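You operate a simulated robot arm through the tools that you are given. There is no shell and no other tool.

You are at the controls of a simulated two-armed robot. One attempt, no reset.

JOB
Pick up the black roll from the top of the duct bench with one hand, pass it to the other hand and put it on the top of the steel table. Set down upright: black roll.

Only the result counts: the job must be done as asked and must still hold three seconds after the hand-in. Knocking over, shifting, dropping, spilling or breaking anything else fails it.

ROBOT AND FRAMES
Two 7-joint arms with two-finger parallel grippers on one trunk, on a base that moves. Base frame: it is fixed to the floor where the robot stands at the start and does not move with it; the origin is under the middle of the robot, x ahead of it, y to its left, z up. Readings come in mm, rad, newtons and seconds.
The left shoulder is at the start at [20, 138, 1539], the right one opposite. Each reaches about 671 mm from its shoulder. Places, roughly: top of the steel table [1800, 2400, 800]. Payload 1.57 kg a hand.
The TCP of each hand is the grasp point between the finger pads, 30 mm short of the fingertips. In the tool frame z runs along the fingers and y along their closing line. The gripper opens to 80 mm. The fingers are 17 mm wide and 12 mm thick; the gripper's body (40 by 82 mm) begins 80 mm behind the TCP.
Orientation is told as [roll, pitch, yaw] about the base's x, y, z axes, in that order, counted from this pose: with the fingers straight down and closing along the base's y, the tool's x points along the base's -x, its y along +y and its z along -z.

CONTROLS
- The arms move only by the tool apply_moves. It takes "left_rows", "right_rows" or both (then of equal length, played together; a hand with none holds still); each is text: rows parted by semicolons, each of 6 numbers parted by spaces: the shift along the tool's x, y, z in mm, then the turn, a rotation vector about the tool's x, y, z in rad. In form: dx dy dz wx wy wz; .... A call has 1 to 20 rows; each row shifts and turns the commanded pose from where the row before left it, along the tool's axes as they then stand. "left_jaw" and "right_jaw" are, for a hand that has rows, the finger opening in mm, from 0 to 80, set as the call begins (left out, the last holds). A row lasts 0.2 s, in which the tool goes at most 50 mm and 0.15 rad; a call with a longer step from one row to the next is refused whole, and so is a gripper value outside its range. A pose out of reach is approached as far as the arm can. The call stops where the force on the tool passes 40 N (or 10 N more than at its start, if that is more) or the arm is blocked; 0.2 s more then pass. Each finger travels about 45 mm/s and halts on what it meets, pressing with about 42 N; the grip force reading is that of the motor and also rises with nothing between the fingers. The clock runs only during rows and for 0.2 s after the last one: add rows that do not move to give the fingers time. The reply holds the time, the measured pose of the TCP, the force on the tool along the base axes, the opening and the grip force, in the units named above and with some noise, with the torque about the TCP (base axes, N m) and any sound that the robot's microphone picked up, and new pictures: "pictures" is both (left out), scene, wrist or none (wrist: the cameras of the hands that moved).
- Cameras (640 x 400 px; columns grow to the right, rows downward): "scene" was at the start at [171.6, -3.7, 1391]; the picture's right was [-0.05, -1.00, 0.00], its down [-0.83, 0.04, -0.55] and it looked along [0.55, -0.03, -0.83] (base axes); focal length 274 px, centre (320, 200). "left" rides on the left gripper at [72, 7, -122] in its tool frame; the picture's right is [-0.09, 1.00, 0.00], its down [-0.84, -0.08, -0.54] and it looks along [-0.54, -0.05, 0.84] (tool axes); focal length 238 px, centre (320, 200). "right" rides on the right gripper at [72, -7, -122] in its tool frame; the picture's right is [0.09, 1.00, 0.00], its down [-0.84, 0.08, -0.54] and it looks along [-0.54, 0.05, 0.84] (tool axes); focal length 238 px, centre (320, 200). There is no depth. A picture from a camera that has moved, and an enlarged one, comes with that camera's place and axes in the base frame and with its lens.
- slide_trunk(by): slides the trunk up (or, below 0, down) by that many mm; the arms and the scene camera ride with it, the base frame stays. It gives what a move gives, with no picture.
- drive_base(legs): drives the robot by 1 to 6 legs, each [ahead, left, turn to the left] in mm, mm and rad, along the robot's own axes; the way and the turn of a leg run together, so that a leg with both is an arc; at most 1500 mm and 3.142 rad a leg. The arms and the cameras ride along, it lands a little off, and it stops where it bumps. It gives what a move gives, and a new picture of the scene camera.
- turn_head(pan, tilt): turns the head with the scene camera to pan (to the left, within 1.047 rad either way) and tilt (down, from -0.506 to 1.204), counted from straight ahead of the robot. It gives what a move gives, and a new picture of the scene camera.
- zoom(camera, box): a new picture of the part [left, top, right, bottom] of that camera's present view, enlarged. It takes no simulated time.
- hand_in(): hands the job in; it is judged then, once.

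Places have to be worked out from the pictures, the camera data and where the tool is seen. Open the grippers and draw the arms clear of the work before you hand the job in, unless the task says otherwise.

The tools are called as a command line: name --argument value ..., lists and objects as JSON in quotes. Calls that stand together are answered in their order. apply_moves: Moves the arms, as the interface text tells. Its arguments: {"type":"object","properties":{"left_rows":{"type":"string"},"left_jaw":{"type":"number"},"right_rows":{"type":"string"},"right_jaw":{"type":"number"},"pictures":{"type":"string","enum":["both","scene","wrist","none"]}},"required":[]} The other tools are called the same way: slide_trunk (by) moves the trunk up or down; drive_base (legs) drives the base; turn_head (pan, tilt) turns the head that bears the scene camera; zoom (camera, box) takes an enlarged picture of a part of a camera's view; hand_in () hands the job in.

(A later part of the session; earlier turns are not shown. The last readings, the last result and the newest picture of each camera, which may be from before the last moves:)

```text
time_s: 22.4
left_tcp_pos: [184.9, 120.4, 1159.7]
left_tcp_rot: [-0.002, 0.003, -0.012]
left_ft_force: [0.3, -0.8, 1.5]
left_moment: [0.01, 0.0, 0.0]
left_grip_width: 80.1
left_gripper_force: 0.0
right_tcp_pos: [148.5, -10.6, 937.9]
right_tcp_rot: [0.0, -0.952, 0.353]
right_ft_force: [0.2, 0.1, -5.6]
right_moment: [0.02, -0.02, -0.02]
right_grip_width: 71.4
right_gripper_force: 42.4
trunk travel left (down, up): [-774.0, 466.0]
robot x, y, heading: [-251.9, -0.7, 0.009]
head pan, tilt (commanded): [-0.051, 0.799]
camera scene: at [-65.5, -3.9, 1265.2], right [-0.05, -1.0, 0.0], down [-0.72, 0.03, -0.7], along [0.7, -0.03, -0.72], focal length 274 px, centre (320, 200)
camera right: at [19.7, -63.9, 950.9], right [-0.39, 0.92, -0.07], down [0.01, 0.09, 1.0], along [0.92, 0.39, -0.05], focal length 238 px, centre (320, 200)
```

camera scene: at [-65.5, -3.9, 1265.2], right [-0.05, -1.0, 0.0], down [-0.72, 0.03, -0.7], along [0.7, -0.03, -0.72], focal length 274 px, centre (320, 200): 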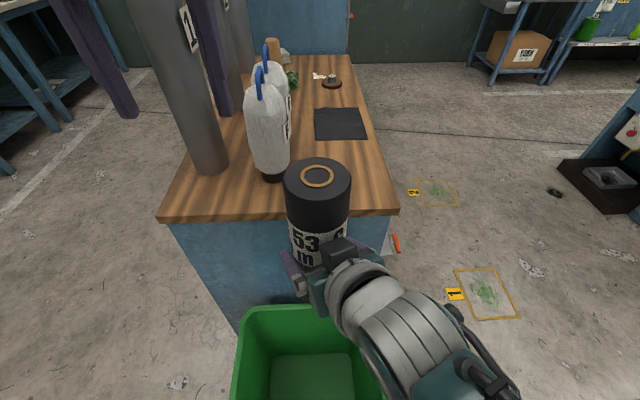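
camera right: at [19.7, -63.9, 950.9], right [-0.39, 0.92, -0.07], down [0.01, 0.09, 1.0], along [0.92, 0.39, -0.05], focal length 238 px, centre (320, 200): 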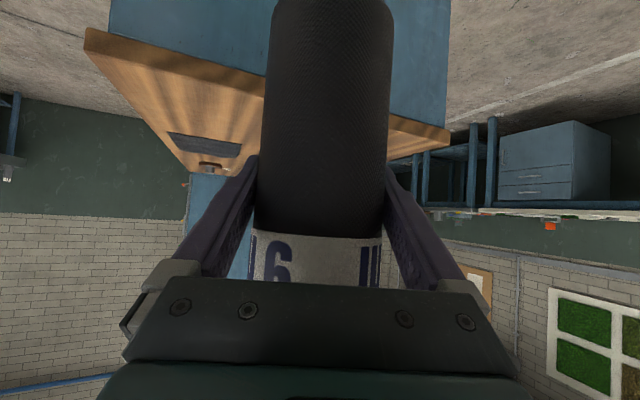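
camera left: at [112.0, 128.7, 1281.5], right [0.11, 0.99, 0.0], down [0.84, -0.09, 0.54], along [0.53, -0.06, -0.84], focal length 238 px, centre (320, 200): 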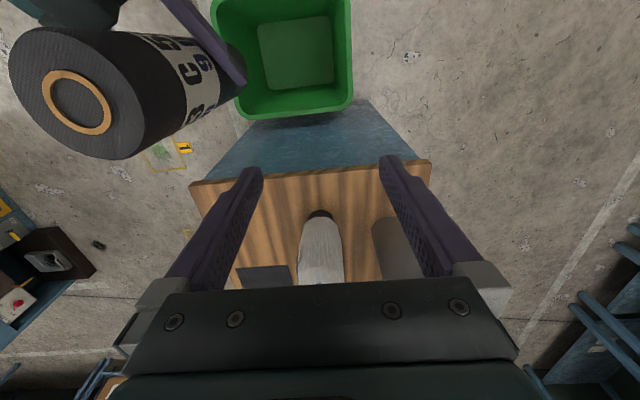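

The roll's top is now near z≈1076 at (152, -10). I bring the left hand across to hover above it, with the fingertips about 30 mm over the top.

apply_moves --left_rows "6.8 -26.2 4 0 0 0; 6.8 -26.2 4 0 0 0; 6.8 -26.2 4 0 0 0; 6.8 -26.2 4 0 0 0; 6.8 -26.2 4 0 0 0; 0 0 0 0 0 0" --left_jaw 80

```text
time_s: 23.8
left_tcp_pos: [154.0, 0.4, 1138.6]
left_tcp_rot: [0.01, 0.003, 0.005]
left_ft_force: [0.6, -0.8, 0.5]
left_moment: [-0.03, 0.01, 0.01]
left_grip_width: 79.9
left_gripper_force: 0.1
right_tcp_pos: [150.2, -9.6, 938.2]
right_tcp_rot: [-0.001, -0.953, 0.355]
right_ft_force: [0.0, -0.5, -6.4]
right_moment: [0.0, -0.05, 0.02]
right_grip_width: 71.1
right_gripper_force: 42.1
trunk travel left (down, up): [-774.0, 466.0]
robot x, y, heading: [-245.1, -1.7, 0.002]
head pan, tilt (commanded): [-0.051, 0.799]
camera scene: at [-68.0, -5.6, 1261.3], right [-0.07, -1.0, 0.0], down [-0.75, 0.05, -0.66], along [0.66, -0.05, -0.75], focal length 274 px, centre (320, 200)
camera left: at [80.8, 5.9, 1259.5], right [0.09, 1.0, 0.01], down [0.84, -0.08, 0.54], along [0.54, -0.04, -0.84], focal length 238 px, centre (320, 200)
```

scene: 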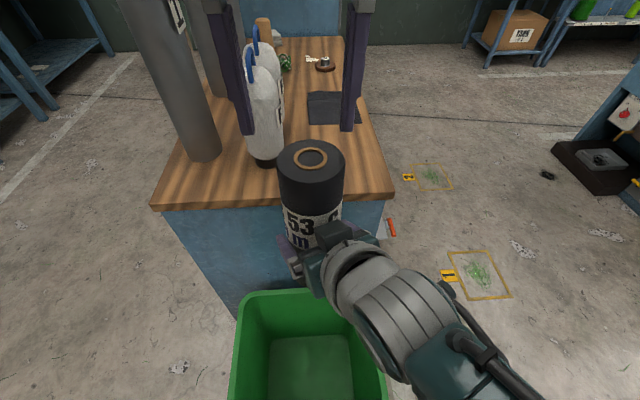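
left: 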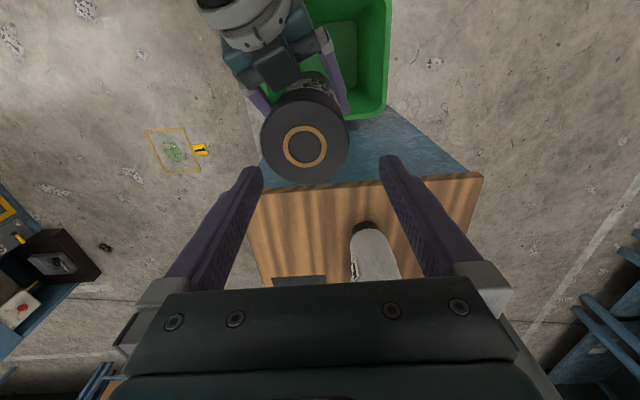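

The head camera has shifted slightly (its axes changed), so the left arm seems to be brushing the head at this position. I move the left hand 50 mm back to its own side to relieve that and see whether the head recovers.

apply_moves --left_rows "0 25 0 0 0 0; 0 25 0 0 0 0; 0 0 0 0 0 0"

```text
time_s: 24.6
left_tcp_pos: [150.1, 39.5, 1140.6]
left_tcp_rot: [-0.001, 0.005, -0.014]
left_ft_force: [-0.4, 0.8, 0.1]
left_moment: [0.01, -0.03, 0.02]
left_grip_width: 80.4
left_gripper_force: 0.3
right_tcp_pos: [149.7, -9.7, 938.5]
right_tcp_rot: [-0.001, -0.951, 0.354]
right_ft_force: [0.5, -0.2, -6.2]
right_moment: [0.02, -0.01, 0.0]
right_grip_width: 71.5
right_gripper_force: 41.6
trunk travel left (down, up): [-774.0, 466.0]
robot x, y, heading: [-248.7, 1.7, 0.011]
head pan, tilt (commanded): [-0.051, 0.799]
camera scene: at [-65.5, -3.9, 1265.1], right [-0.05, -1.0, 0.0], down [-0.72, 0.03, -0.7], along [0.7, -0.03, -0.72], focal length 274 px, centre (320, 200)
camera left: at [76.9, 48.4, 1261.4], right [0.11, 0.99, 0.0], down [0.84, -0.09, 0.54], along [0.53, -0.06, -0.84], focal length 238 px, centre (320, 200)
```

scene: 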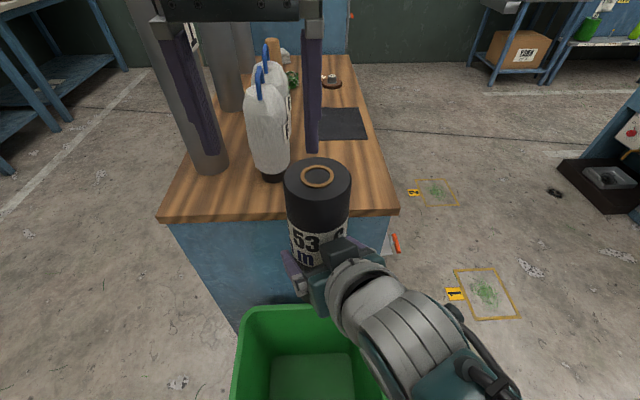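
left: 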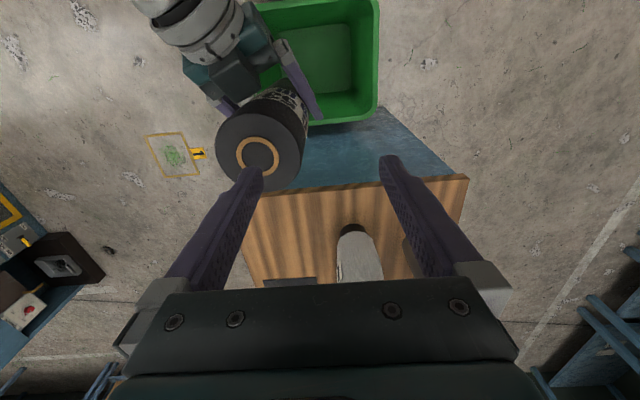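

The head recovered, so a left-hand position of y≈40 or more is clear. I bring the roll to the left with the right hand, to about (155, 50), so the handover happens clear of the head.

apply_moves --right_rows "-4.9 18.2 6.9 0 0 0; -4.9 18.2 6.9 0 0 0; -4.9 18.2 6.9 0 0 0; 0 0 0 0 0 0"

```text
time_s: 25.8
left_tcp_pos: [149.4, 38.7, 1141.0]
left_tcp_rot: [-0.003, 0.003, -0.012]
left_ft_force: [0.1, 0.0, -0.7]
left_moment: [0.02, 0.01, 0.02]
left_grip_width: 80.0
left_gripper_force: 0.1
right_tcp_pos: [155.9, -18.4, 911.7]
right_tcp_rot: [-0.175, -0.9, 0.474]
right_ft_force: [-0.7, -0.3, -6.3]
right_moment: [-0.05, 0.0, 0.04]
right_grip_width: 71.3
right_gripper_force: 42.1
right hand out of reach, approached as far as the arm can: row 3
trunk travel left (down, up): [-774.0, 466.0]
robot x, y, heading: [-248.2, -0.6, 0.005]
head pan, tilt (commanded): [-0.051, 0.799]
stopped in row 4 (right hand): the arm was blocked; the commanded pose is now the measured one
camera scene: at [-65.6, -4.1, 1265.1], right [-0.05, -1.0, 0.0], down [-0.72, 0.03, -0.7], along [0.7, -0.03, -0.72], focal length 274 px, centre (320, 200)
camera right: at [25.0, -66.7, 931.9], right [-0.38, 0.91, -0.18], down [0.02, 0.2, 0.98], along [0.93, 0.37, -0.1], focal length 238 px, centre (320, 200)
```

scene: 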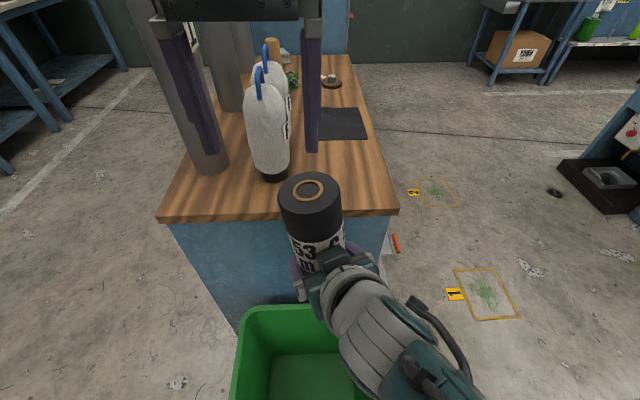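
right: 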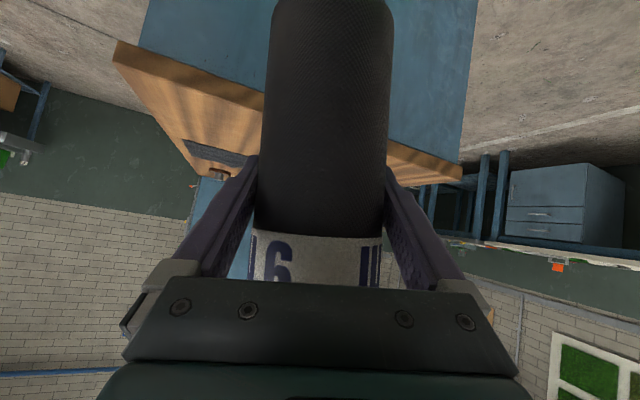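

The right arm hit a joint limit on its way left and the roll tilted slightly, but it is still firmly gripped at 71.3 mm and 42 N. I undo the tilt and bring it back to a reachable pose, a little higher and near the centre line.

apply_moves --right_rows "0 0 0 -0.038 -0.022 0.04; 0 0 0 -0.038 -0.023 0.039; -9.7 3.2 -8.2 0 0 0; -9.7 3.2 -8.2 0 0 0; -9.7 3.2 -8.2 0 0 0; 0 0 0 0 0 0"

```text
time_s: 27.2
left_tcp_pos: [149.1, 39.7, 1140.8]
left_tcp_rot: [0.001, 0.003, -0.012]
left_ft_force: [0.7, -0.6, -0.6]
left_moment: [0.02, 0.0, -0.04]
left_grip_width: 80.0
left_gripper_force: 0.1
right_tcp_pos: [149.7, -1.7, 952.7]
right_tcp_rot: [0.019, -0.956, 0.34]
right_ft_force: [-0.5, 0.0, -6.0]
right_moment: [0.02, -0.03, 0.02]
right_grip_width: 71.3
right_gripper_force: 41.7
trunk travel left (down, up): [-774.0, 466.0]
robot x, y, heading: [-249.8, -0.5, 0.007]
head pan, tilt (commanded): [-0.051, 0.799]
camera scene: at [-65.5, -3.9, 1265.1], right [-0.05, -1.0, 0.0], down [-0.72, 0.03, -0.7], along [0.7, -0.03, -0.72], focal length 274 px, centre (320, 200)
camera right: at [19.0, -57.1, 963.9], right [-0.4, 0.92, -0.06], down [0.01, 0.08, 1.0], along [0.92, 0.39, -0.04], focal length 238 px, centre (320, 200)
```

scene: 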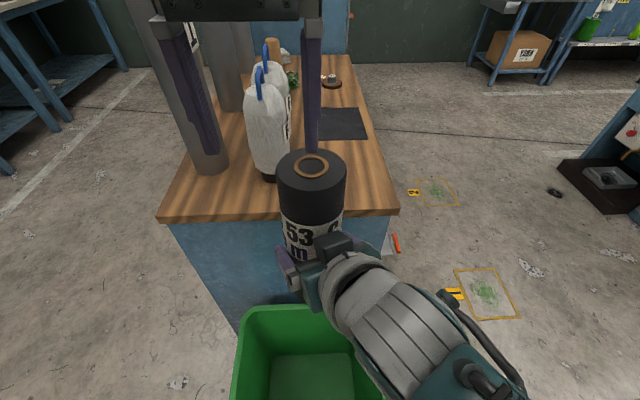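
right: 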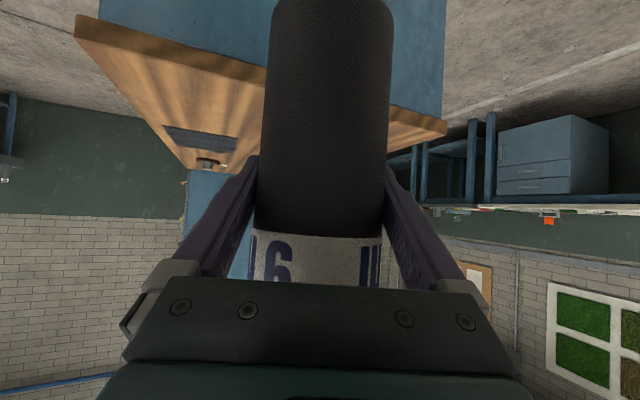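

The roll is upright again at (150, -2), top ≈1091. I pan the head to the right to make room for the left arm, keeping the hands in view.

turn_head --pan -0.65 --tilt 0.8

```text
time_s: 28.2
left_tcp_pos: [149.8, 40.4, 1139.5]
left_tcp_rot: [0.001, 0.004, -0.012]
left_ft_force: [0.2, -0.5, 0.0]
left_moment: [0.01, 0.01, 0.01]
left_grip_width: 80.2
left_gripper_force: 0.1
right_tcp_pos: [149.2, -4.1, 951.3]
right_tcp_rot: [0.017, -0.956, 0.342]
right_ft_force: [-0.3, -0.9, -6.2]
right_moment: [0.01, -0.01, -0.05]
right_grip_width: 71.3
right_gripper_force: 42.2
trunk travel left (down, up): [-774.0, 466.0]
robot x, y, heading: [-249.3, -1.1, 0.002]
head pan, tilt (commanded): [-0.649, 0.799]
camera scene: at [-81.6, -48.6, 1265.2], right [-0.6, -0.8, 0.0], down [-0.57, 0.43, -0.7], along [0.56, -0.42, -0.72], focal length 274 px, centre (320, 200)
```

scene: 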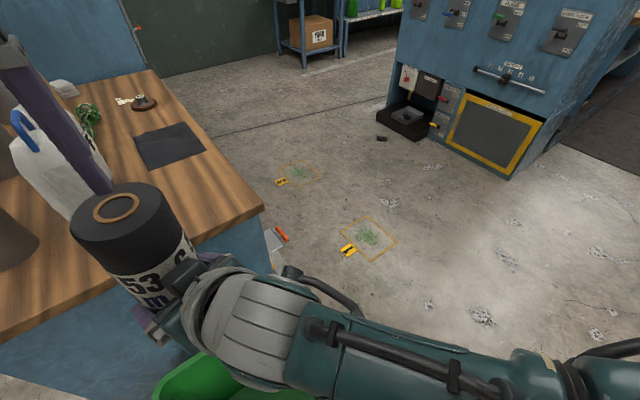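

The head moved freely and the view still shows the roll's top. Now I shift the left hand right by 43 mm to centre it above the roll.

apply_moves --left_rows "0 -14.4 0 0 0 0; 0 -14.4 0 0 0 0; 0 -14.4 0 0 0 0; 0 0 0 0 0 0" --left_jaw 80

```text
time_s: 29.2
left_tcp_pos: [148.8, -2.8, 1140.4]
left_tcp_rot: [-0.002, 0.003, -0.013]
left_ft_force: [-0.3, -1.0, 0.2]
left_moment: [0.0, 0.04, -0.01]
left_grip_width: 79.7
left_gripper_force: 0.0
right_tcp_pos: [150.1, -2.9, 951.7]
right_tcp_rot: [0.016, -0.957, 0.341]
right_ft_force: [-0.2, -0.1, -6.4]
right_moment: [0.04, -0.03, 0.03]
right_grip_width: 71.5
right_gripper_force: 41.9
trunk travel left (down, up): [-774.0, 466.0]
robot x, y, heading: [-250.2, 2.6, 0.009]
head pan, tilt (commanded): [-0.649, 0.799]
camera scene: at [-81.6, -48.7, 1265.2], right [-0.6, -0.8, 0.0], down [-0.57, 0.43, -0.7], along [0.56, -0.42, -0.72], focal length 274 px, centre (320, 200)
camera left: at [76.8, 6.0, 1261.4], right [0.1, 0.99, 0.0], down [0.84, -0.09, 0.54], along [0.54, -0.06, -0.84], focal length 238 px, centre (320, 200)
```

scene: 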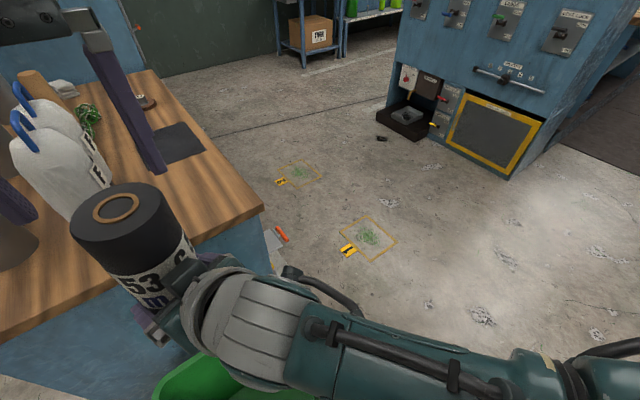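
left: 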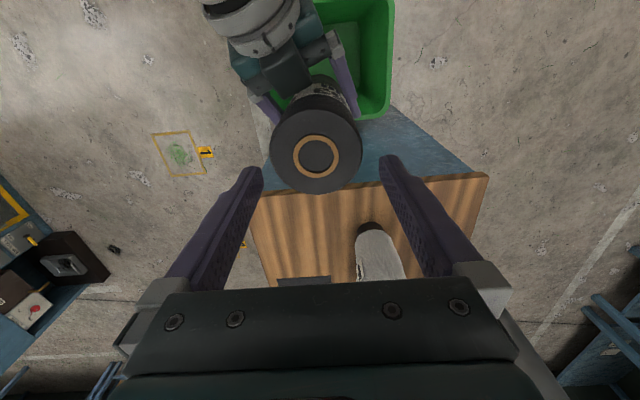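

The head is untouched and the left hand is centred over the ring, within about 2 mm in the closing direction. I straighten the remaining 1° tilt of the roll with the right hand, then check alignment before descending.

apply_moves --right_rows "0 0 0 0.016 0.006 0; 0 0 0 0 0 0" --left_rows "3 0 0 0 0 -0.013; 0 0 0 0 0 0" --left_jaw 80

zoom --camera "left" --box '[200, 80, 440, 230]'

```text
time_s: 29.8
left_tcp_pos: [146.1, -3.3, 1140.3]
left_tcp_rot: [-0.001, 0.003, 0.0]
left_ft_force: [0.4, 0.8, -0.5]
left_moment: [0.02, 0.01, 0.02]
left_grip_width: 80.1
left_gripper_force: 0.1
right_tcp_pos: [150.0, -2.3, 951.2]
right_tcp_rot: [0.003, -0.952, 0.34]
right_ft_force: [-0.7, -0.9, -6.4]
right_moment: [0.03, 0.01, -0.01]
right_grip_width: 71.6
right_gripper_force: 42.1
trunk travel left (down, up): [-774.0, 466.0]
robot x, y, heading: [-248.1, -1.6, 0.0]
head pan, tilt (commanded): [-0.649, 0.799]
camera scene: at [-81.6, -48.7, 1265.2], right [-0.6, -0.8, 0.0], down [-0.57, 0.43, -0.7], along [0.56, -0.42, -0.72], focal length 274 px, centre (320, 200)
camera right: at [18.3, -55.3, 965.2], right [-0.38, 0.92, -0.07], down [0.02, 0.09, 1.0], along [0.92, 0.38, -0.05], focal length 238 px, centre (320, 200)
camera left: at [73.8, 4.8, 1261.4], right [0.09, 1.0, 0.0], down [0.84, -0.08, 0.54], along [0.54, -0.05, -0.84], focal length 238 px, centre (320, 200)
```

scene: 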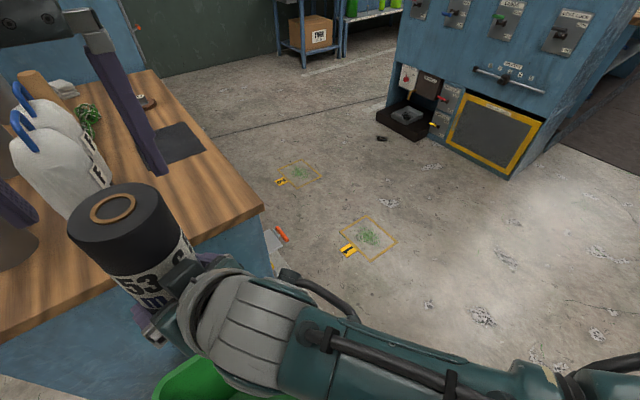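
right: 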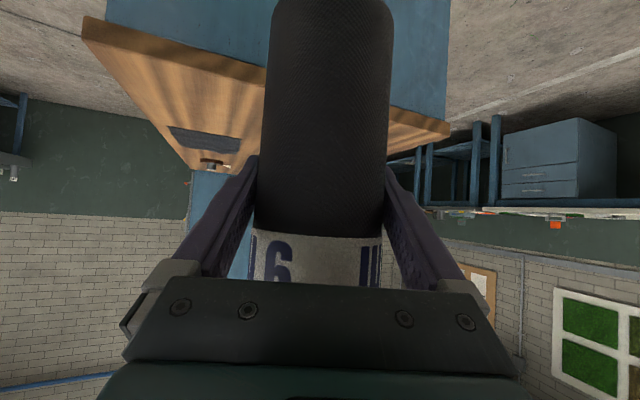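
left: 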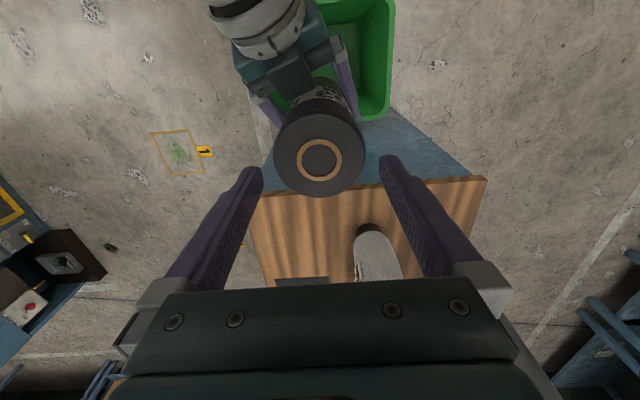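

```text
2.67 times, centred on (320, 155) of left
camera zoom: at [73.8, 4.8, 1261.4], right [0.09, 1.0, 0.0], down [0.84, -0.08, 0.54], along [0.54, -0.05, -0.84], focal length 636 px, centre (320, 320)
```

zoom: 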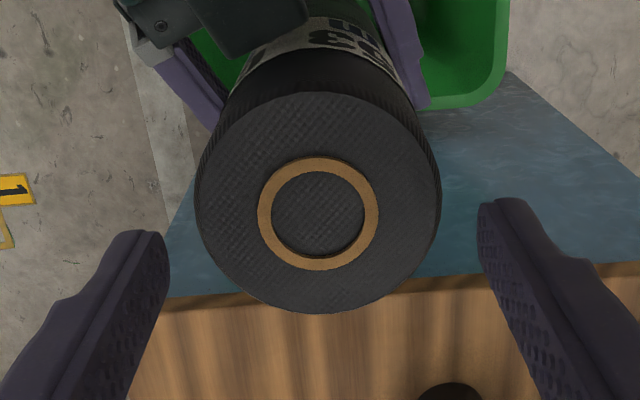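

The ring centre computes to (147, -2.5) against the left TCP at (146, -3.3), so alignment is within about 1 mm. I lower the left hand straight down around the top of the roll.

apply_moves --left_rows "0 0 14.5 0 0 0; 0 0 14.5 0 0 0; 0 0 14.5 0 0 0; 0 0 14.5 0 0 0; 0 0 14.5 0 0 0; 0 0 14.5 0 0 0" --left_jaw 80

```text
time_s: 31.2
left_tcp_pos: [145.9, -2.8, 1053.1]
left_tcp_rot: [-0.001, 0.004, 0.002]
left_ft_force: [0.4, 0.0, 0.1]
left_moment: [-0.01, 0.0, -0.01]
left_grip_width: 79.9
left_gripper_force: 0.0
right_tcp_pos: [149.0, -3.8, 951.8]
right_tcp_rot: [0.003, -0.951, 0.339]
right_ft_force: [-0.1, 0.1, -5.9]
right_moment: [-0.02, -0.01, 0.01]
right_grip_width: 71.4
right_gripper_force: 42.6
trunk travel left (down, up): [-774.0, 466.0]
robot x, y, heading: [-246.7, 2.1, 0.001]
head pan, tilt (commanded): [-0.649, 0.799]
camera scene: at [-81.6, -48.7, 1265.2], right [-0.6, -0.8, 0.0], down [-0.57, 0.43, -0.7], along [0.56, -0.42, -0.72], focal length 274 px, centre (320, 200)
camera left: at [73.2, 4.7, 1174.6], right [0.09, 1.0, 0.0], down [0.84, -0.08, 0.54], along [0.54, -0.05, -0.84], focal length 238 px, centre (320, 200)
```

scene: 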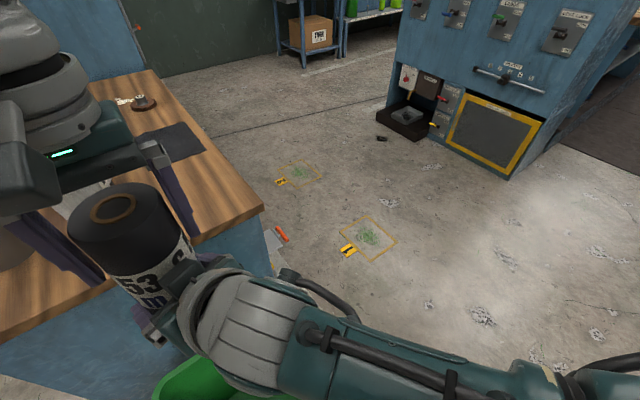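
left: 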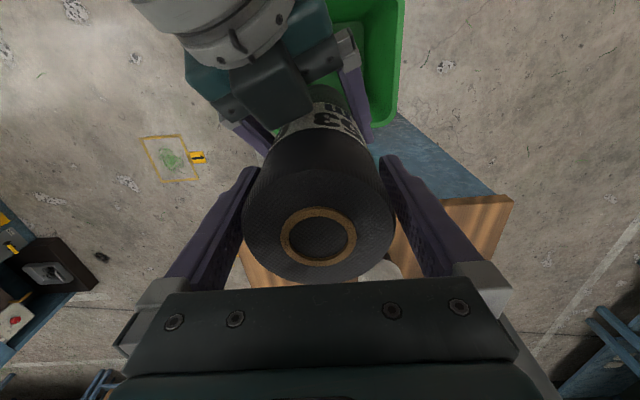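

The left fingers straddle the top 67 mm of the roll with no contact force. I close the left gripper.

apply_moves --left_rows "0 0 0 0 0 0; 0 0 0 0 0 0; 0 0 0 0 0 0; 0 0 0 0 0 0" --left_jaw 55

```text
time_s: 32.2
left_tcp_pos: [145.2, -2.3, 1053.2]
left_tcp_rot: [-0.002, 0.004, 0.0]
left_ft_force: [1.5, -5.9, 0.3]
left_moment: [0.56, -0.15, 0.05]
left_grip_width: 70.7
left_gripper_force: 42.3
right_tcp_pos: [149.8, -2.1, 953.1]
right_tcp_rot: [0.001, -0.95, 0.341]
right_ft_force: [-1.7, 4.6, -3.3]
right_moment: [-1.01, 0.03, -0.06]
right_grip_width: 71.5
right_gripper_force: 41.7
trunk travel left (down, up): [-774.0, 466.0]
robot x, y, heading: [-251.7, 0.1, 0.002]
head pan, tilt (commanded): [-0.649, 0.799]
camera scene: at [-81.6, -48.7, 1265.2], right [-0.6, -0.8, 0.0], down [-0.57, 0.43, -0.7], along [0.56, -0.42, -0.72], focal length 274 px, centre (320, 200)
camera left: at [73.1, 4.5, 1174.8], right [0.09, 1.0, 0.0], down [0.84, -0.08, 0.54], along [0.54, -0.05, -0.84], focal length 238 px, centre (320, 200)
```

scene: 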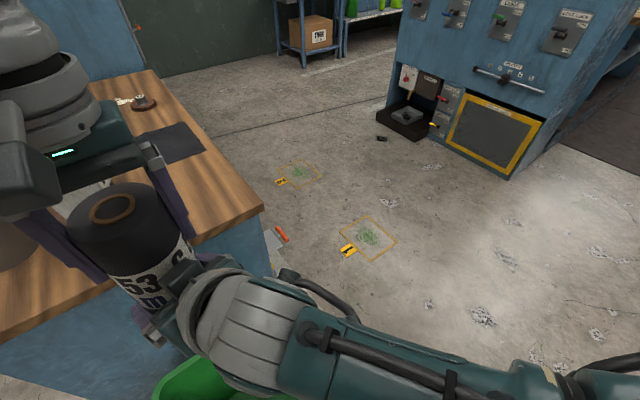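
left: 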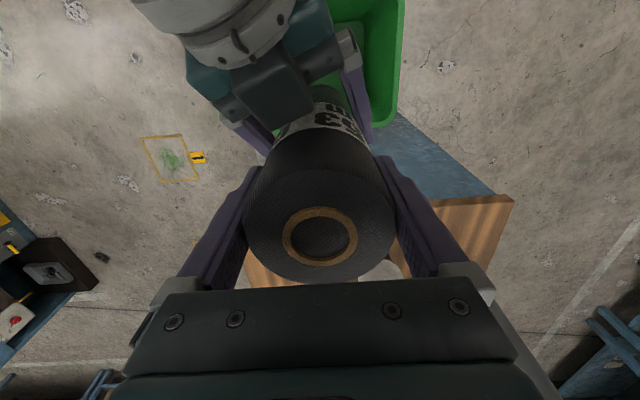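

Both hands hold the roll, at 42 N each. I open the right gripper so that the left hand alone carries it.

apply_moves --right_rows "0 0 0 0 0 0; 0 0 0 0 0 0; 0 0 0 0 0 0" --right_jaw 80

```text
time_s: 33.0
left_tcp_pos: [145.2, -2.6, 1054.2]
left_tcp_rot: [-0.002, 0.003, 0.0]
left_ft_force: [-0.1, 0.3, 0.0]
left_moment: [-0.02, 0.01, -0.03]
left_grip_width: 70.7
left_gripper_force: 42.4
right_tcp_pos: [150.1, -3.0, 950.6]
right_tcp_rot: [0.001, -0.951, 0.34]
right_ft_force: [-0.1, 0.1, -0.5]
right_moment: [0.03, 0.03, 0.04]
right_grip_width: 79.9
right_gripper_force: 0.0
trunk travel left (down, up): [-774.0, 466.0]
robot x, y, heading: [-247.2, -2.1, 0.003]
head pan, tilt (commanded): [-0.649, 0.799]
camera scene: at [-81.6, -48.7, 1265.2], right [-0.6, -0.8, 0.0], down [-0.57, 0.43, -0.7], along [0.56, -0.42, -0.72], focal length 274 px, centre (320, 200)
camera right: at [18.6, -55.3, 965.3], right [-0.38, 0.92, -0.07], down [0.02, 0.09, 1.0], along [0.92, 0.38, -0.05], focal length 238 px, centre (320, 200)
```

scene: 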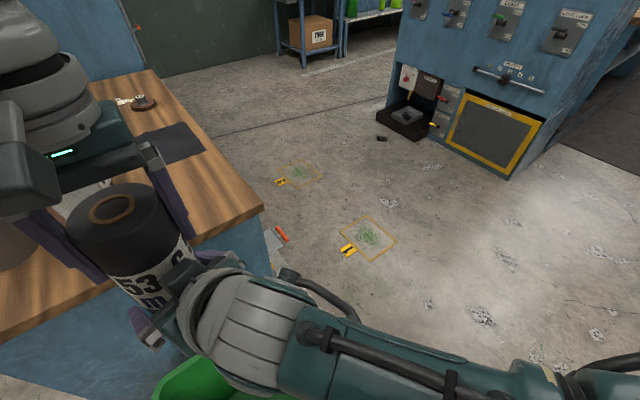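
right: 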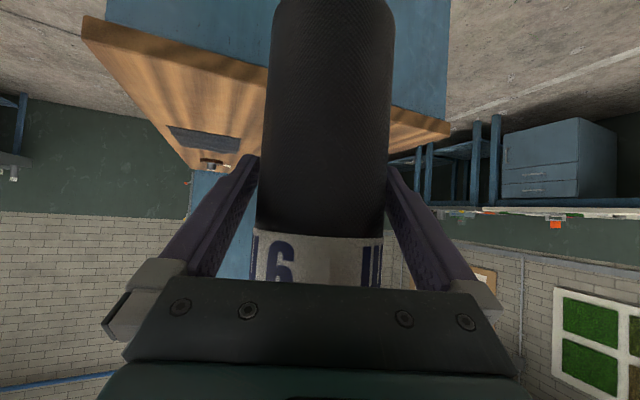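

The right grip is open and the roll stays put in the left hand. I withdraw the right hand straight back, and slightly downward, from the roll.

apply_moves --right_rows "12 0 -9.9 0 0 0; 12 0 -9.9 0 0 0; 12 0 -9.9 0 0 0; 12 0 -9.9 0 0 0; 12 0 -9.9 0 0 0" --right_jaw 80

```text
time_s: 34.2
left_tcp_pos: [146.5, -1.7, 1053.3]
left_tcp_rot: [0.0, 0.004, 0.0]
left_ft_force: [0.4, 0.2, -0.9]
left_moment: [-0.01, 0.05, 0.0]
left_grip_width: 70.9
left_gripper_force: 42.1
right_tcp_pos: [79.2, -28.4, 933.8]
right_tcp_rot: [0.002, -0.951, 0.34]
right_ft_force: [0.4, -1.0, -0.5]
right_moment: [0.02, -0.01, -0.02]
right_grip_width: 80.0
right_gripper_force: 0.1
trunk travel left (down, up): [-774.0, 466.0]
robot x, y, heading: [-245.8, -2.9, -0.002]
head pan, tilt (commanded): [-0.649, 0.799]
camera scene: at [-81.7, -48.7, 1265.1], right [-0.6, -0.8, 0.0], down [-0.57, 0.43, -0.7], along [0.56, -0.42, -0.72], focal length 274 px, centre (320, 200)
camera right: at [-51.4, -80.1, 946.4], right [-0.38, 0.92, -0.07], down [0.02, 0.09, 1.0], along [0.92, 0.38, -0.05], focal length 238 px, centre (320, 200)
```

scene: 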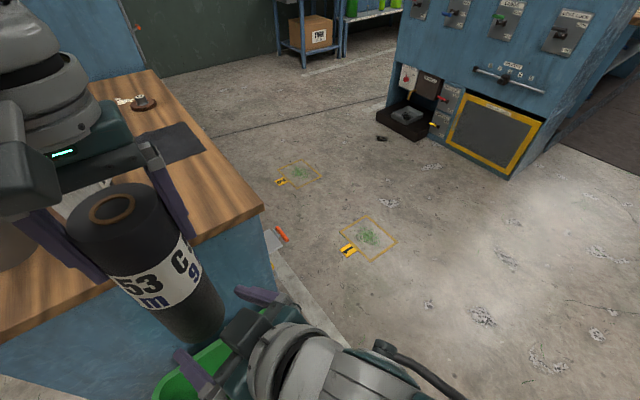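
right: 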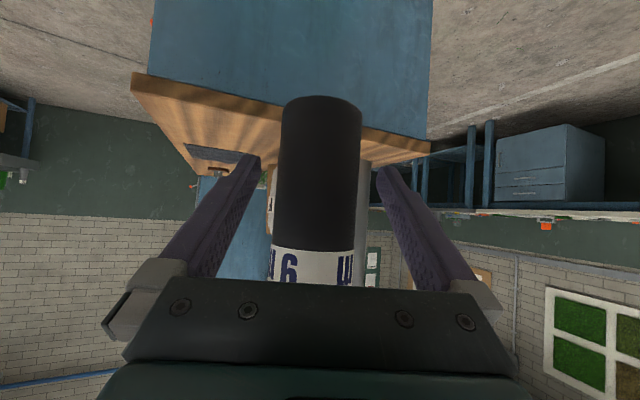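

The right hand is clear and the roll hangs steadily from the left hand. I move the right hand out to its own side, pull it back, and return it to its tucked fingers-down pose.

apply_moves --right_rows "0 -23 0 0 0 0; 0 -23 0 0 0 0; 0 -23 0 0 0 0; 0 -23 0 0 0 0; 0 -23 0 0 0 0; 0 -23 0 0 0 0; 0.9 0 -27 0 0 0; 0.9 0 -27 0 0 0; 0.9 0 -27 0 0 0; 0.9 0 -27 0 0 0; 0 0 0 0 0.15 0; 0 0 0 0 0.15 0; 0 0 0 0 0.15 0; 0 0 0 0 0.15 0; 0 0 0 0 0.15 0; 0 0 0 0 0.15 0; 0 0 0 0 0.051 0; 0 0 0 0 0 0.12; 0 0 0 0 0 0.11; 0 0 0 0 0 0.11"

```text
time_s: 38.4
left_tcp_pos: [145.5, -3.1, 1054.5]
left_tcp_rot: [0.002, 0.003, -0.001]
left_ft_force: [0.4, -0.6, -1.1]
left_moment: [-0.01, 0.0, 0.0]
left_grip_width: 71.0
left_gripper_force: 42.4
right_tcp_pos: [39.9, -187.1, 991.8]
right_tcp_rot: [0.002, 0.001, -0.001]
right_ft_force: [-0.6, -0.4, 0.1]
right_moment: [0.02, 0.0, -0.01]
right_grip_width: 80.0
right_gripper_force: 0.1
trunk travel left (down, up): [-774.0, 466.0]
robot x, y, heading: [-246.1, -2.8, 0.005]
head pan, tilt (commanded): [-0.649, 0.799]
camera scene: at [-81.6, -48.7, 1265.2], right [-0.6, -0.8, 0.0], down [-0.57, 0.43, -0.7], along [0.56, -0.42, -0.72], focal length 274 px, centre (320, 200)
camera right: at [-31.9, -193.2, 1114.7], right [-0.09, 1.0, 0.0], down [0.84, 0.08, 0.54], along [0.54, 0.05, -0.84], focal length 238 px, centre (320, 200)
```

scene: 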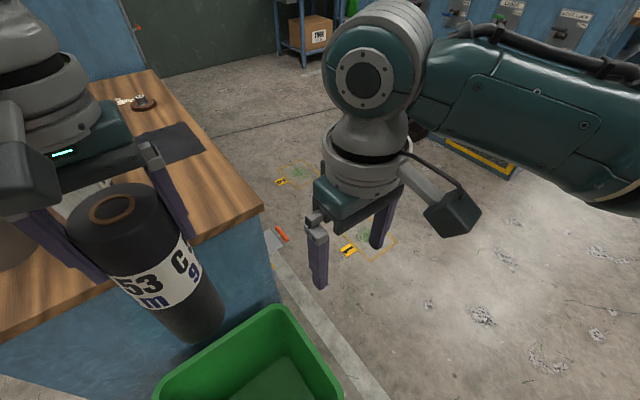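
right: 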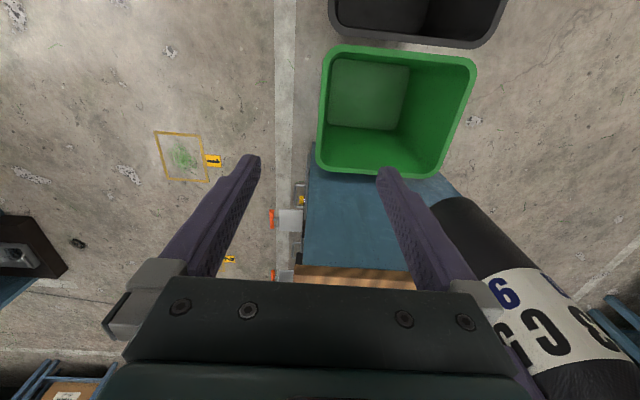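

The right arm is tucked. I move the left hand with the roll to its own side, and a bit lower relative to the shoulder, so the head can turn freely again for driving.

apply_moves --left_rows "0 18 12 0 0 0; 0 18 12 0 0 0; 0 18 12 0 0 0; 0 18 12 0 0 0; 0 18 12 0 0 0" --pictures "scene"

slide_trunk --by 160

turn_head --pan 0.9 --tilt 0.5

```text
time_s: 39.6
left_tcp_pos: [145.9, 86.8, 993.5]
left_tcp_rot: [-0.002, 0.002, -0.001]
left_ft_force: [0.2, -0.4, -0.3]
left_moment: [0.03, 0.02, 0.02]
left_grip_width: 70.8
left_gripper_force: 41.9
right_tcp_pos: [40.9, -186.8, 992.2]
right_tcp_rot: [0.002, -0.001, 0.002]
right_ft_force: [0.5, -0.6, -0.1]
right_moment: [0.04, -0.05, 0.02]
right_grip_width: 79.9
right_gripper_force: 0.1
trunk travel left (down, up): [-774.0, 466.0]
robot x, y, heading: [-251.0, -1.0, 0.005]
head pan, tilt (commanded): [-0.649, 0.799]
camera scene: at [-81.6, -48.7, 1265.2], right [-0.6, -0.8, 0.0], down [-0.57, 0.43, -0.7], along [0.56, -0.42, -0.72], focal length 274 px, centre (320, 200)
```

scene: 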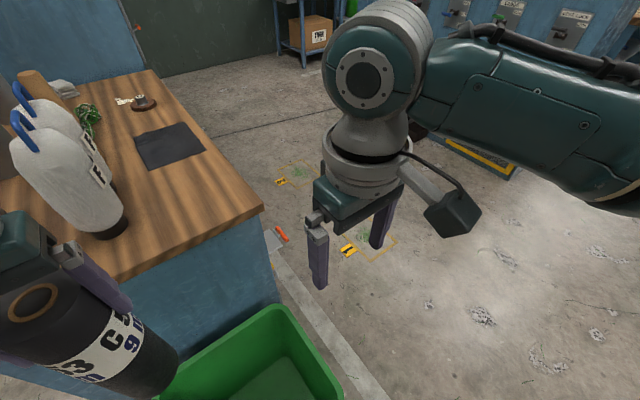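

```text
time_s: 41.4
left_tcp_pos: [144.6, 87.0, 1154.5]
left_tcp_rot: [0.0, 0.004, 0.0]
left_ft_force: [-0.3, 0.4, -5.6]
left_moment: [0.0, -0.03, -0.02]
left_grip_width: 71.1
left_gripper_force: 41.9
right_tcp_pos: [39.0, -187.9, 1151.2]
right_tcp_rot: [0.002, 0.0, 0.002]
right_ft_force: [0.5, 1.2, -0.3]
right_moment: [-0.03, 0.0, 0.01]
right_grip_width: 79.8
right_gripper_force: 0.1
trunk travel left (down, up): [-934.0, 306.0]
robot x, y, heading: [-248.7, -2.5, 0.002]
head pan, tilt (commanded): [-0.649, 0.799]
```

```text
time_s: 43.1
left_tcp_pos: [144.2, 86.7, 1153.6]
left_tcp_rot: [-0.001, 0.003, 0.0]
left_ft_force: [0.0, -0.1, -6.1]
left_moment: [-0.02, 0.0, 0.04]
left_grip_width: 70.7
left_gripper_force: 41.9
right_tcp_pos: [40.2, -187.1, 1152.7]
right_tcp_rot: [0.002, -0.001, 0.001]
right_ft_force: [0.1, -0.6, -0.5]
right_moment: [-0.02, 0.05, 0.02]
right_grip_width: 80.0
right_gripper_force: 0.1
trunk travel left (down, up): [-934.0, 306.0]
robot x, y, heading: [-243.0, -3.1, 0.006]
head pan, tilt (commanded): [0.901, 0.499]
camera scene: at [-89.7, 71.3, 1451.1], right [0.79, -0.62, 0.0], down [-0.3, -0.38, -0.88], along [0.54, 0.69, -0.48], focal length 274 px, centre (320, 200)
```

scene: 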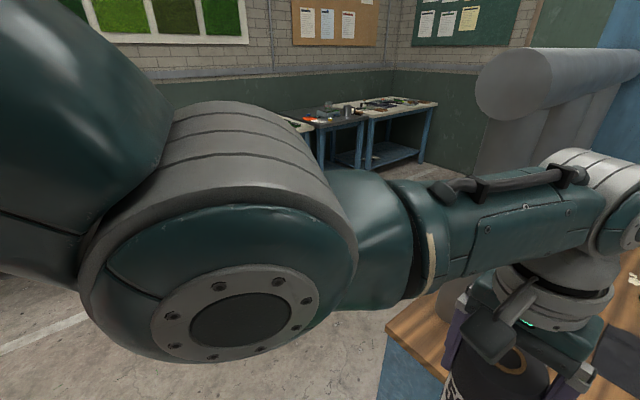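

The left arm carries the roll's weight of about 6 N. The floor toward the tables (front edges near y≈2100) looked clear in the earlier view. I turn the robot 90° left in place, well away from the bench.

drive_base --legs '[[0, 0, 1.571]]'

turn_head --pan -0.6 --tilt 0.35

```text
time_s: 47.3
left_tcp_pos: [-338.1, 390.4, 1152.7]
left_tcp_rot: [0.001, 0.003, 1.582]
left_ft_force: [1.1, 0.4, -6.0]
left_moment: [-0.01, 0.0, -0.03]
left_grip_width: 70.8
left_gripper_force: 41.8
right_tcp_pos: [-63.4, 288.2, 1152.4]
right_tcp_rot: [0.003, 0.0, 1.582]
right_ft_force: [0.1, 0.1, 0.5]
right_moment: [-0.03, 0.0, 0.0]
right_grip_width: 80.1
right_gripper_force: 0.1
trunk travel left (down, up): [-934.0, 306.0]
robot x, y, heading: [-245.5, 3.5, 1.589]
head pan, tilt (commanded): [0.901, 0.499]
camera scene: at [-319.1, 154.6, 1451.1], right [0.61, 0.79, 0.0], down [0.38, -0.29, -0.88], along [-0.7, 0.54, -0.48], focal length 274 px, centre (320, 200)
```

scene: 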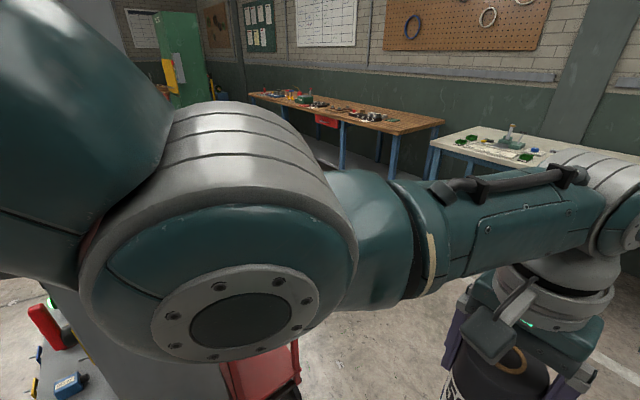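

```text
time_s: 48.9
left_tcp_pos: [-338.8, 391.1, 1153.9]
left_tcp_rot: [0.0, 0.005, 1.581]
left_ft_force: [0.7, -0.2, -6.0]
left_moment: [-0.03, -0.01, -0.01]
left_grip_width: 70.8
left_gripper_force: 42.2
right_tcp_pos: [-63.3, 288.9, 1152.3]
right_tcp_rot: [0.003, 0.002, 1.582]
right_ft_force: [-0.4, 0.3, 0.3]
right_moment: [-0.03, -0.05, -0.04]
right_grip_width: 79.9
right_gripper_force: 0.1
trunk travel left (down, up): [-934.0, 306.0]
robot x, y, heading: [-244.7, -0.4, 1.586]
head pan, tilt (commanded): [-0.6, 0.351]
camera scene: at [-195.6, 176.7, 1464.8], right [0.83, -0.55, 0.0], down [-0.19, -0.29, -0.94], along [0.52, 0.78, -0.34], focal length 274 px, centre (320, 200)
```

scene: 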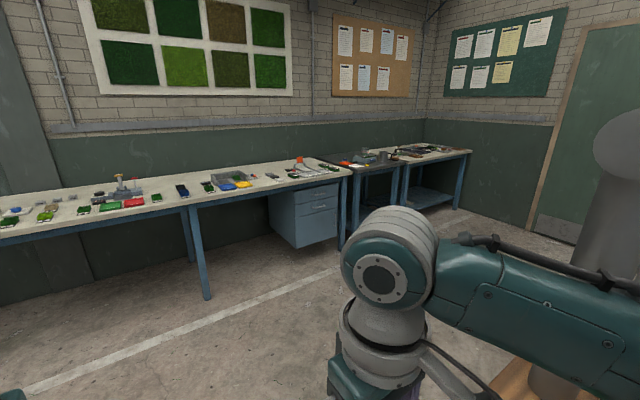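

The route ahead and to the right is clear floor up to the tables. I drive ahead about 900 mm, then sideways to the right toward the steel table.

drive_base --legs '[[900, 0, -0.015], [0, -1100, 0]]'

```text
time_s: 58.8
left_tcp_pos: [761.7, 1281.5, 1153.8]
left_tcp_rot: [0.0, 0.006, 1.558]
left_ft_force: [-0.2, 0.1, -6.6]
left_moment: [-0.05, -0.01, -0.02]
left_grip_width: 70.5
left_gripper_force: 42.2
right_tcp_pos: [1033.8, 1173.4, 1151.4]
right_tcp_rot: [0.002, 0.001, 1.558]
right_ft_force: [-0.3, 0.8, 0.6]
right_moment: [0.01, 0.0, 0.0]
right_grip_width: 80.1
right_gripper_force: 0.1
trunk travel left (down, up): [-934.0, 306.0]
robot x, y, heading: [847.1, 890.9, 1.562]
head pan, tilt (commanded): [-0.6, 0.351]
camera scene: at [899.0, 1064.1, 1464.8], right [0.82, -0.57, 0.0], down [-0.2, -0.28, -0.94], along [0.54, 0.77, -0.34], focal length 274 px, centre (320, 200)
```

scene: 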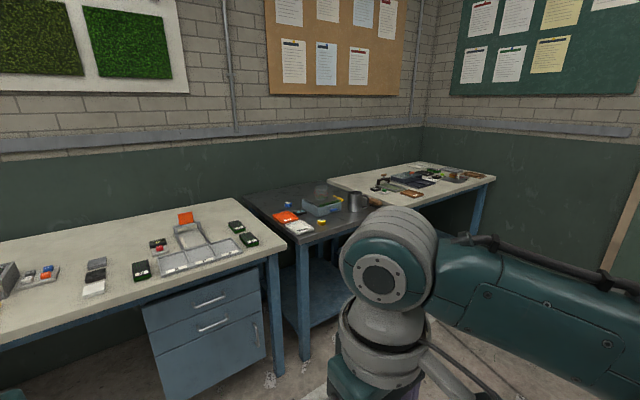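

The robot is now near the steel table, whose front-left corner comes out at about (1523, 2105, 797). I zoom in on the table top to find a free spot.

zoom --camera "scene" --box '[230, 160, 430, 285]'

```text
3.20 times, centred on (330, 222) of scene
camera zoom: at [899.0, 1064.1, 1464.8], right [0.82, -0.57, 0.0], down [-0.2, -0.28, -0.94], along [0.54, 0.77, -0.34], focal length 878 px, centre (288, 128)
```

zoom: 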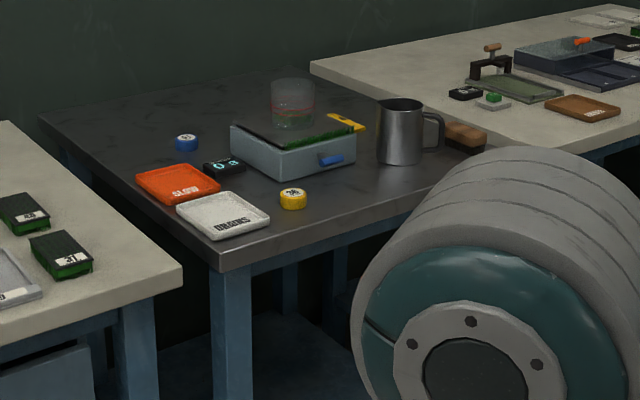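

The table top is at z≈797 with its front edge at y≈2100. There is a free front area between the yellow tape (x≈1736) and the mug (x≈1968), up to the grey box at y≈2300. I aim to set the roll at about (1858, 2200). I raise the trunk a little and strafe right to line up.

slide_trunk --by 60

drive_base --legs '[[0, -1095, 0.009]]'

turn_head --pan -0.15 --tilt 0.45

```text
time_s: 59.8
left_tcp_pos: [761.0, 1280.5, 1213.2]
left_tcp_rot: [0.001, 0.004, 1.558]
left_ft_force: [0.2, -0.6, -6.5]
left_moment: [-0.02, -0.01, 0.05]
left_grip_width: 70.6
left_gripper_force: 42.4
right_tcp_pos: [1034.0, 1173.8, 1211.6]
right_tcp_rot: [0.002, -0.002, 1.559]
right_ft_force: [-0.2, 0.1, -0.8]
right_moment: [-0.01, 0.01, -0.02]
right_grip_width: 80.0
right_gripper_force: 0.0
trunk travel left (down, up): [-994.0, 246.0]
robot x, y, heading: [841.8, 889.5, 1.562]
head pan, tilt (commanded): [-0.6, 0.351]
```

```text
time_s: 65.5
left_tcp_pos: [1861.1, 1270.2, 1213.8]
left_tcp_rot: [0.001, 0.006, 1.557]
left_ft_force: [1.3, 0.7, -7.2]
left_moment: [0.01, 0.04, 0.02]
left_grip_width: 70.7
left_gripper_force: 41.8
right_tcp_pos: [2133.0, 1163.3, 1212.8]
right_tcp_rot: [0.001, 0.001, 1.559]
right_ft_force: [1.3, -0.1, -0.4]
right_moment: [-0.01, 0.0, -0.01]
right_grip_width: 80.0
right_gripper_force: 0.1
trunk travel left (down, up): [-994.0, 246.0]
robot x, y, heading: [1942.4, 877.7, 1.562]
head pan, tilt (commanded): [-0.6, 0.351]
camera scene: at [1998.1, 1052.8, 1524.8], right [0.82, -0.57, 0.0], down [-0.2, -0.28, -0.94], along [0.54, 0.77, -0.34], focal length 274 px, centre (320, 200)
```

scene: 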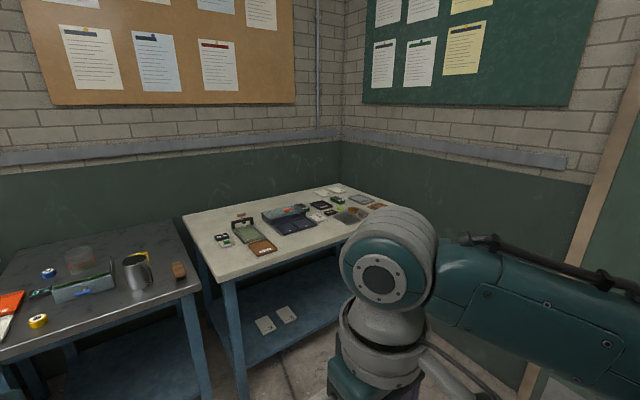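

```text
time_s: 66.4
left_tcp_pos: [1861.0, 1271.0, 1213.9]
left_tcp_rot: [-0.001, 0.005, 1.558]
left_ft_force: [0.2, -0.5, -6.4]
left_moment: [-0.01, 0.02, 0.03]
left_grip_width: 70.8
left_gripper_force: 42.0
right_tcp_pos: [2133.2, 1162.0, 1212.3]
right_tcp_rot: [0.001, 0.001, 1.559]
right_ft_force: [-0.5, 0.1, 1.1]
right_moment: [0.0, 0.01, 0.01]
right_grip_width: 79.7
right_gripper_force: 0.1
trunk travel left (down, up): [-994.0, 246.0]
robot x, y, heading: [1940.4, 873.5, 1.562]
head pan, tilt (commanded): [-0.15, 0.45]
camera scene: at [1959.5, 1067.2, 1515.6], right [0.99, -0.16, 0.0], down [-0.07, -0.43, -0.9], along [0.14, 0.89, -0.44], focal length 274 px, centre (320, 200)
```

scene: 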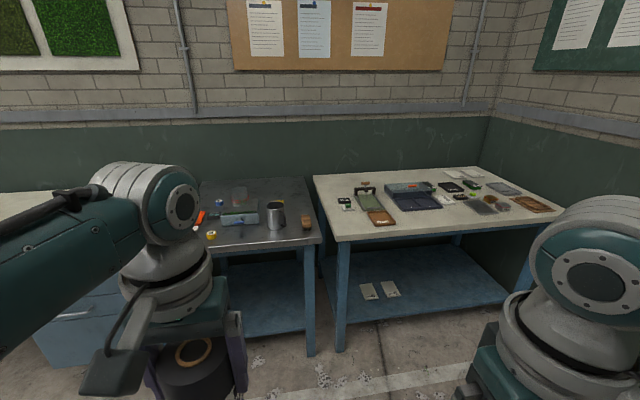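

The table is now almost straight ahead. I zoom in to re-measure the free spot from this closer view.

zoom --camera "scene" --box '[180, 160, 340, 260]'

```text
4.00 times, centred on (260, 210) of scene
camera zoom: at [1959.5, 1067.2, 1515.6], right [0.99, -0.16, 0.0], down [-0.07, -0.43, -0.9], along [0.14, 0.89, -0.44], focal length 1097 px, centre (560, 160)
```

zoom: 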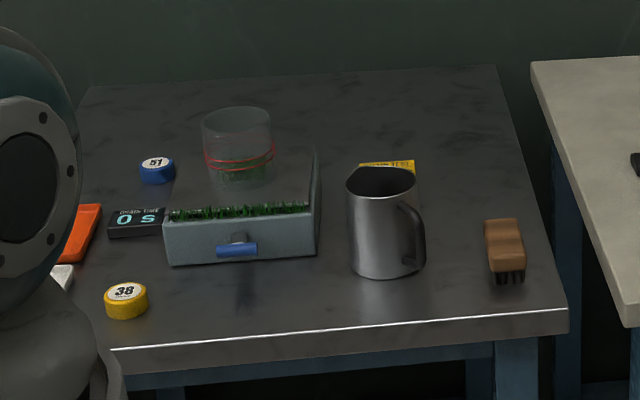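

Triangulating the yellow tape (z≈872) and the mug (top z≈955) from two views puts the table top at z≈848, not 797. That moves the front edge to y≈2060. The free spot between tape, box handle and mug is then around (1805, 2125). I extend the left arm 60 mm forward to keep the base away from the table, then drive closer.

apply_moves --left_rows "-20 0 0 0 0 0; -20 0 0 0 0 0; -20 0 0 0 0 0" --pictures "none"

drive_base --legs '[[420, 56, 0.01]]'

turn_head --pan 0.0 --tilt 0.6

```text
time_s: 67.2
left_tcp_pos: [1856.6, 1306.2, 1219.6]
left_tcp_rot: [0.001, 0.004, 1.559]
left_ft_force: [-0.6, -0.6, -5.6]
left_moment: [0.0, 0.02, 0.02]
left_grip_width: 70.9
left_gripper_force: 41.9
left hand out of reach, approached as far as the arm can: row 2, 3
right_tcp_pos: [2133.3, 1161.7, 1212.3]
right_tcp_rot: [0.003, 0.0, 1.558]
right_ft_force: [-0.2, -0.4, 0.8]
right_moment: [0.01, 0.0, 0.01]
right_grip_width: 80.2
right_gripper_force: 0.1
trunk travel left (down, up): [-994.0, 246.0]
robot x, y, heading: [1942.3, 877.4, 1.56]
head pan, tilt (commanded): [-0.15, 0.45]
```

```text
time_s: 69.8
left_tcp_pos: [1796.3, 1720.1, 1218.9]
left_tcp_rot: [0.0, 0.006, 1.573]
left_ft_force: [-0.3, -0.3, -6.4]
left_moment: [0.01, -0.01, 0.0]
left_grip_width: 70.6
left_gripper_force: 42.1
right_tcp_pos: [2074.1, 1581.8, 1211.6]
right_tcp_rot: [0.002, -0.001, 1.575]
right_ft_force: [-0.3, -0.3, 0.5]
right_moment: [-0.04, -0.02, -0.02]
right_grip_width: 80.0
right_gripper_force: 0.1
trunk travel left (down, up): [-994.0, 246.0]
robot x, y, heading: [1887.8, 1294.1, 1.58]
head pan, tilt (commanded): [-0.15, 0.45]
camera scene: at [1901.2, 1484.3, 1515.6], right [0.99, -0.14, 0.0], down [-0.06, -0.43, -0.9], along [0.13, 0.89, -0.44], focal length 274 px, centre (320, 200)
```

scene: 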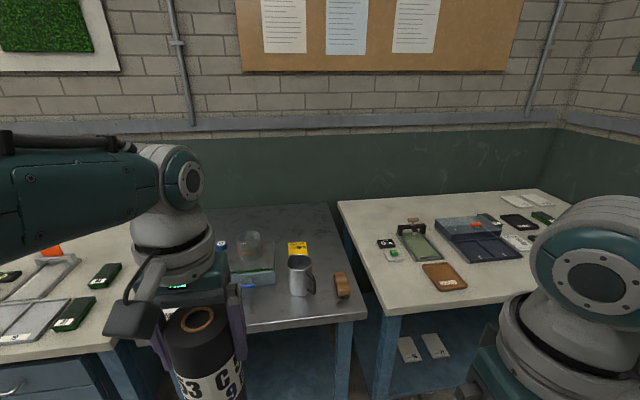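

```text
time_s: 70.5
left_tcp_pos: [1793.9, 1719.1, 1218.8]
left_tcp_rot: [0.001, 0.005, 1.572]
left_ft_force: [-0.9, 0.4, -6.7]
left_moment: [0.0, -0.02, 0.03]
left_grip_width: 70.7
left_gripper_force: 41.6
right_tcp_pos: [2073.8, 1582.2, 1211.8]
right_tcp_rot: [0.0, 0.0, 1.575]
right_ft_force: [0.1, -0.1, 0.3]
right_moment: [0.02, -0.01, -0.03]
right_grip_width: 80.1
right_gripper_force: 0.1
trunk travel left (down, up): [-994.0, 246.0]
robot x, y, heading: [1887.2, 1292.6, 1.579]
head pan, tilt (commanded): [0.0, 0.6]
camera scene: at [1887.5, 1481.7, 1502.1], right [1.0, 0.0, 0.0], down [0.0, -0.56, -0.83], along [0.0, 0.83, -0.56], focal length 274 px, centre (320, 200)
```

scene: 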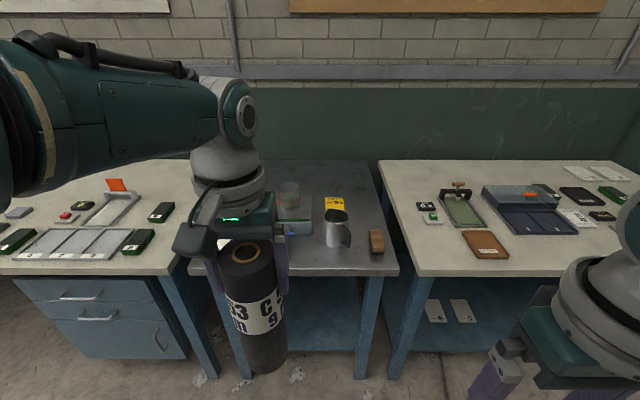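

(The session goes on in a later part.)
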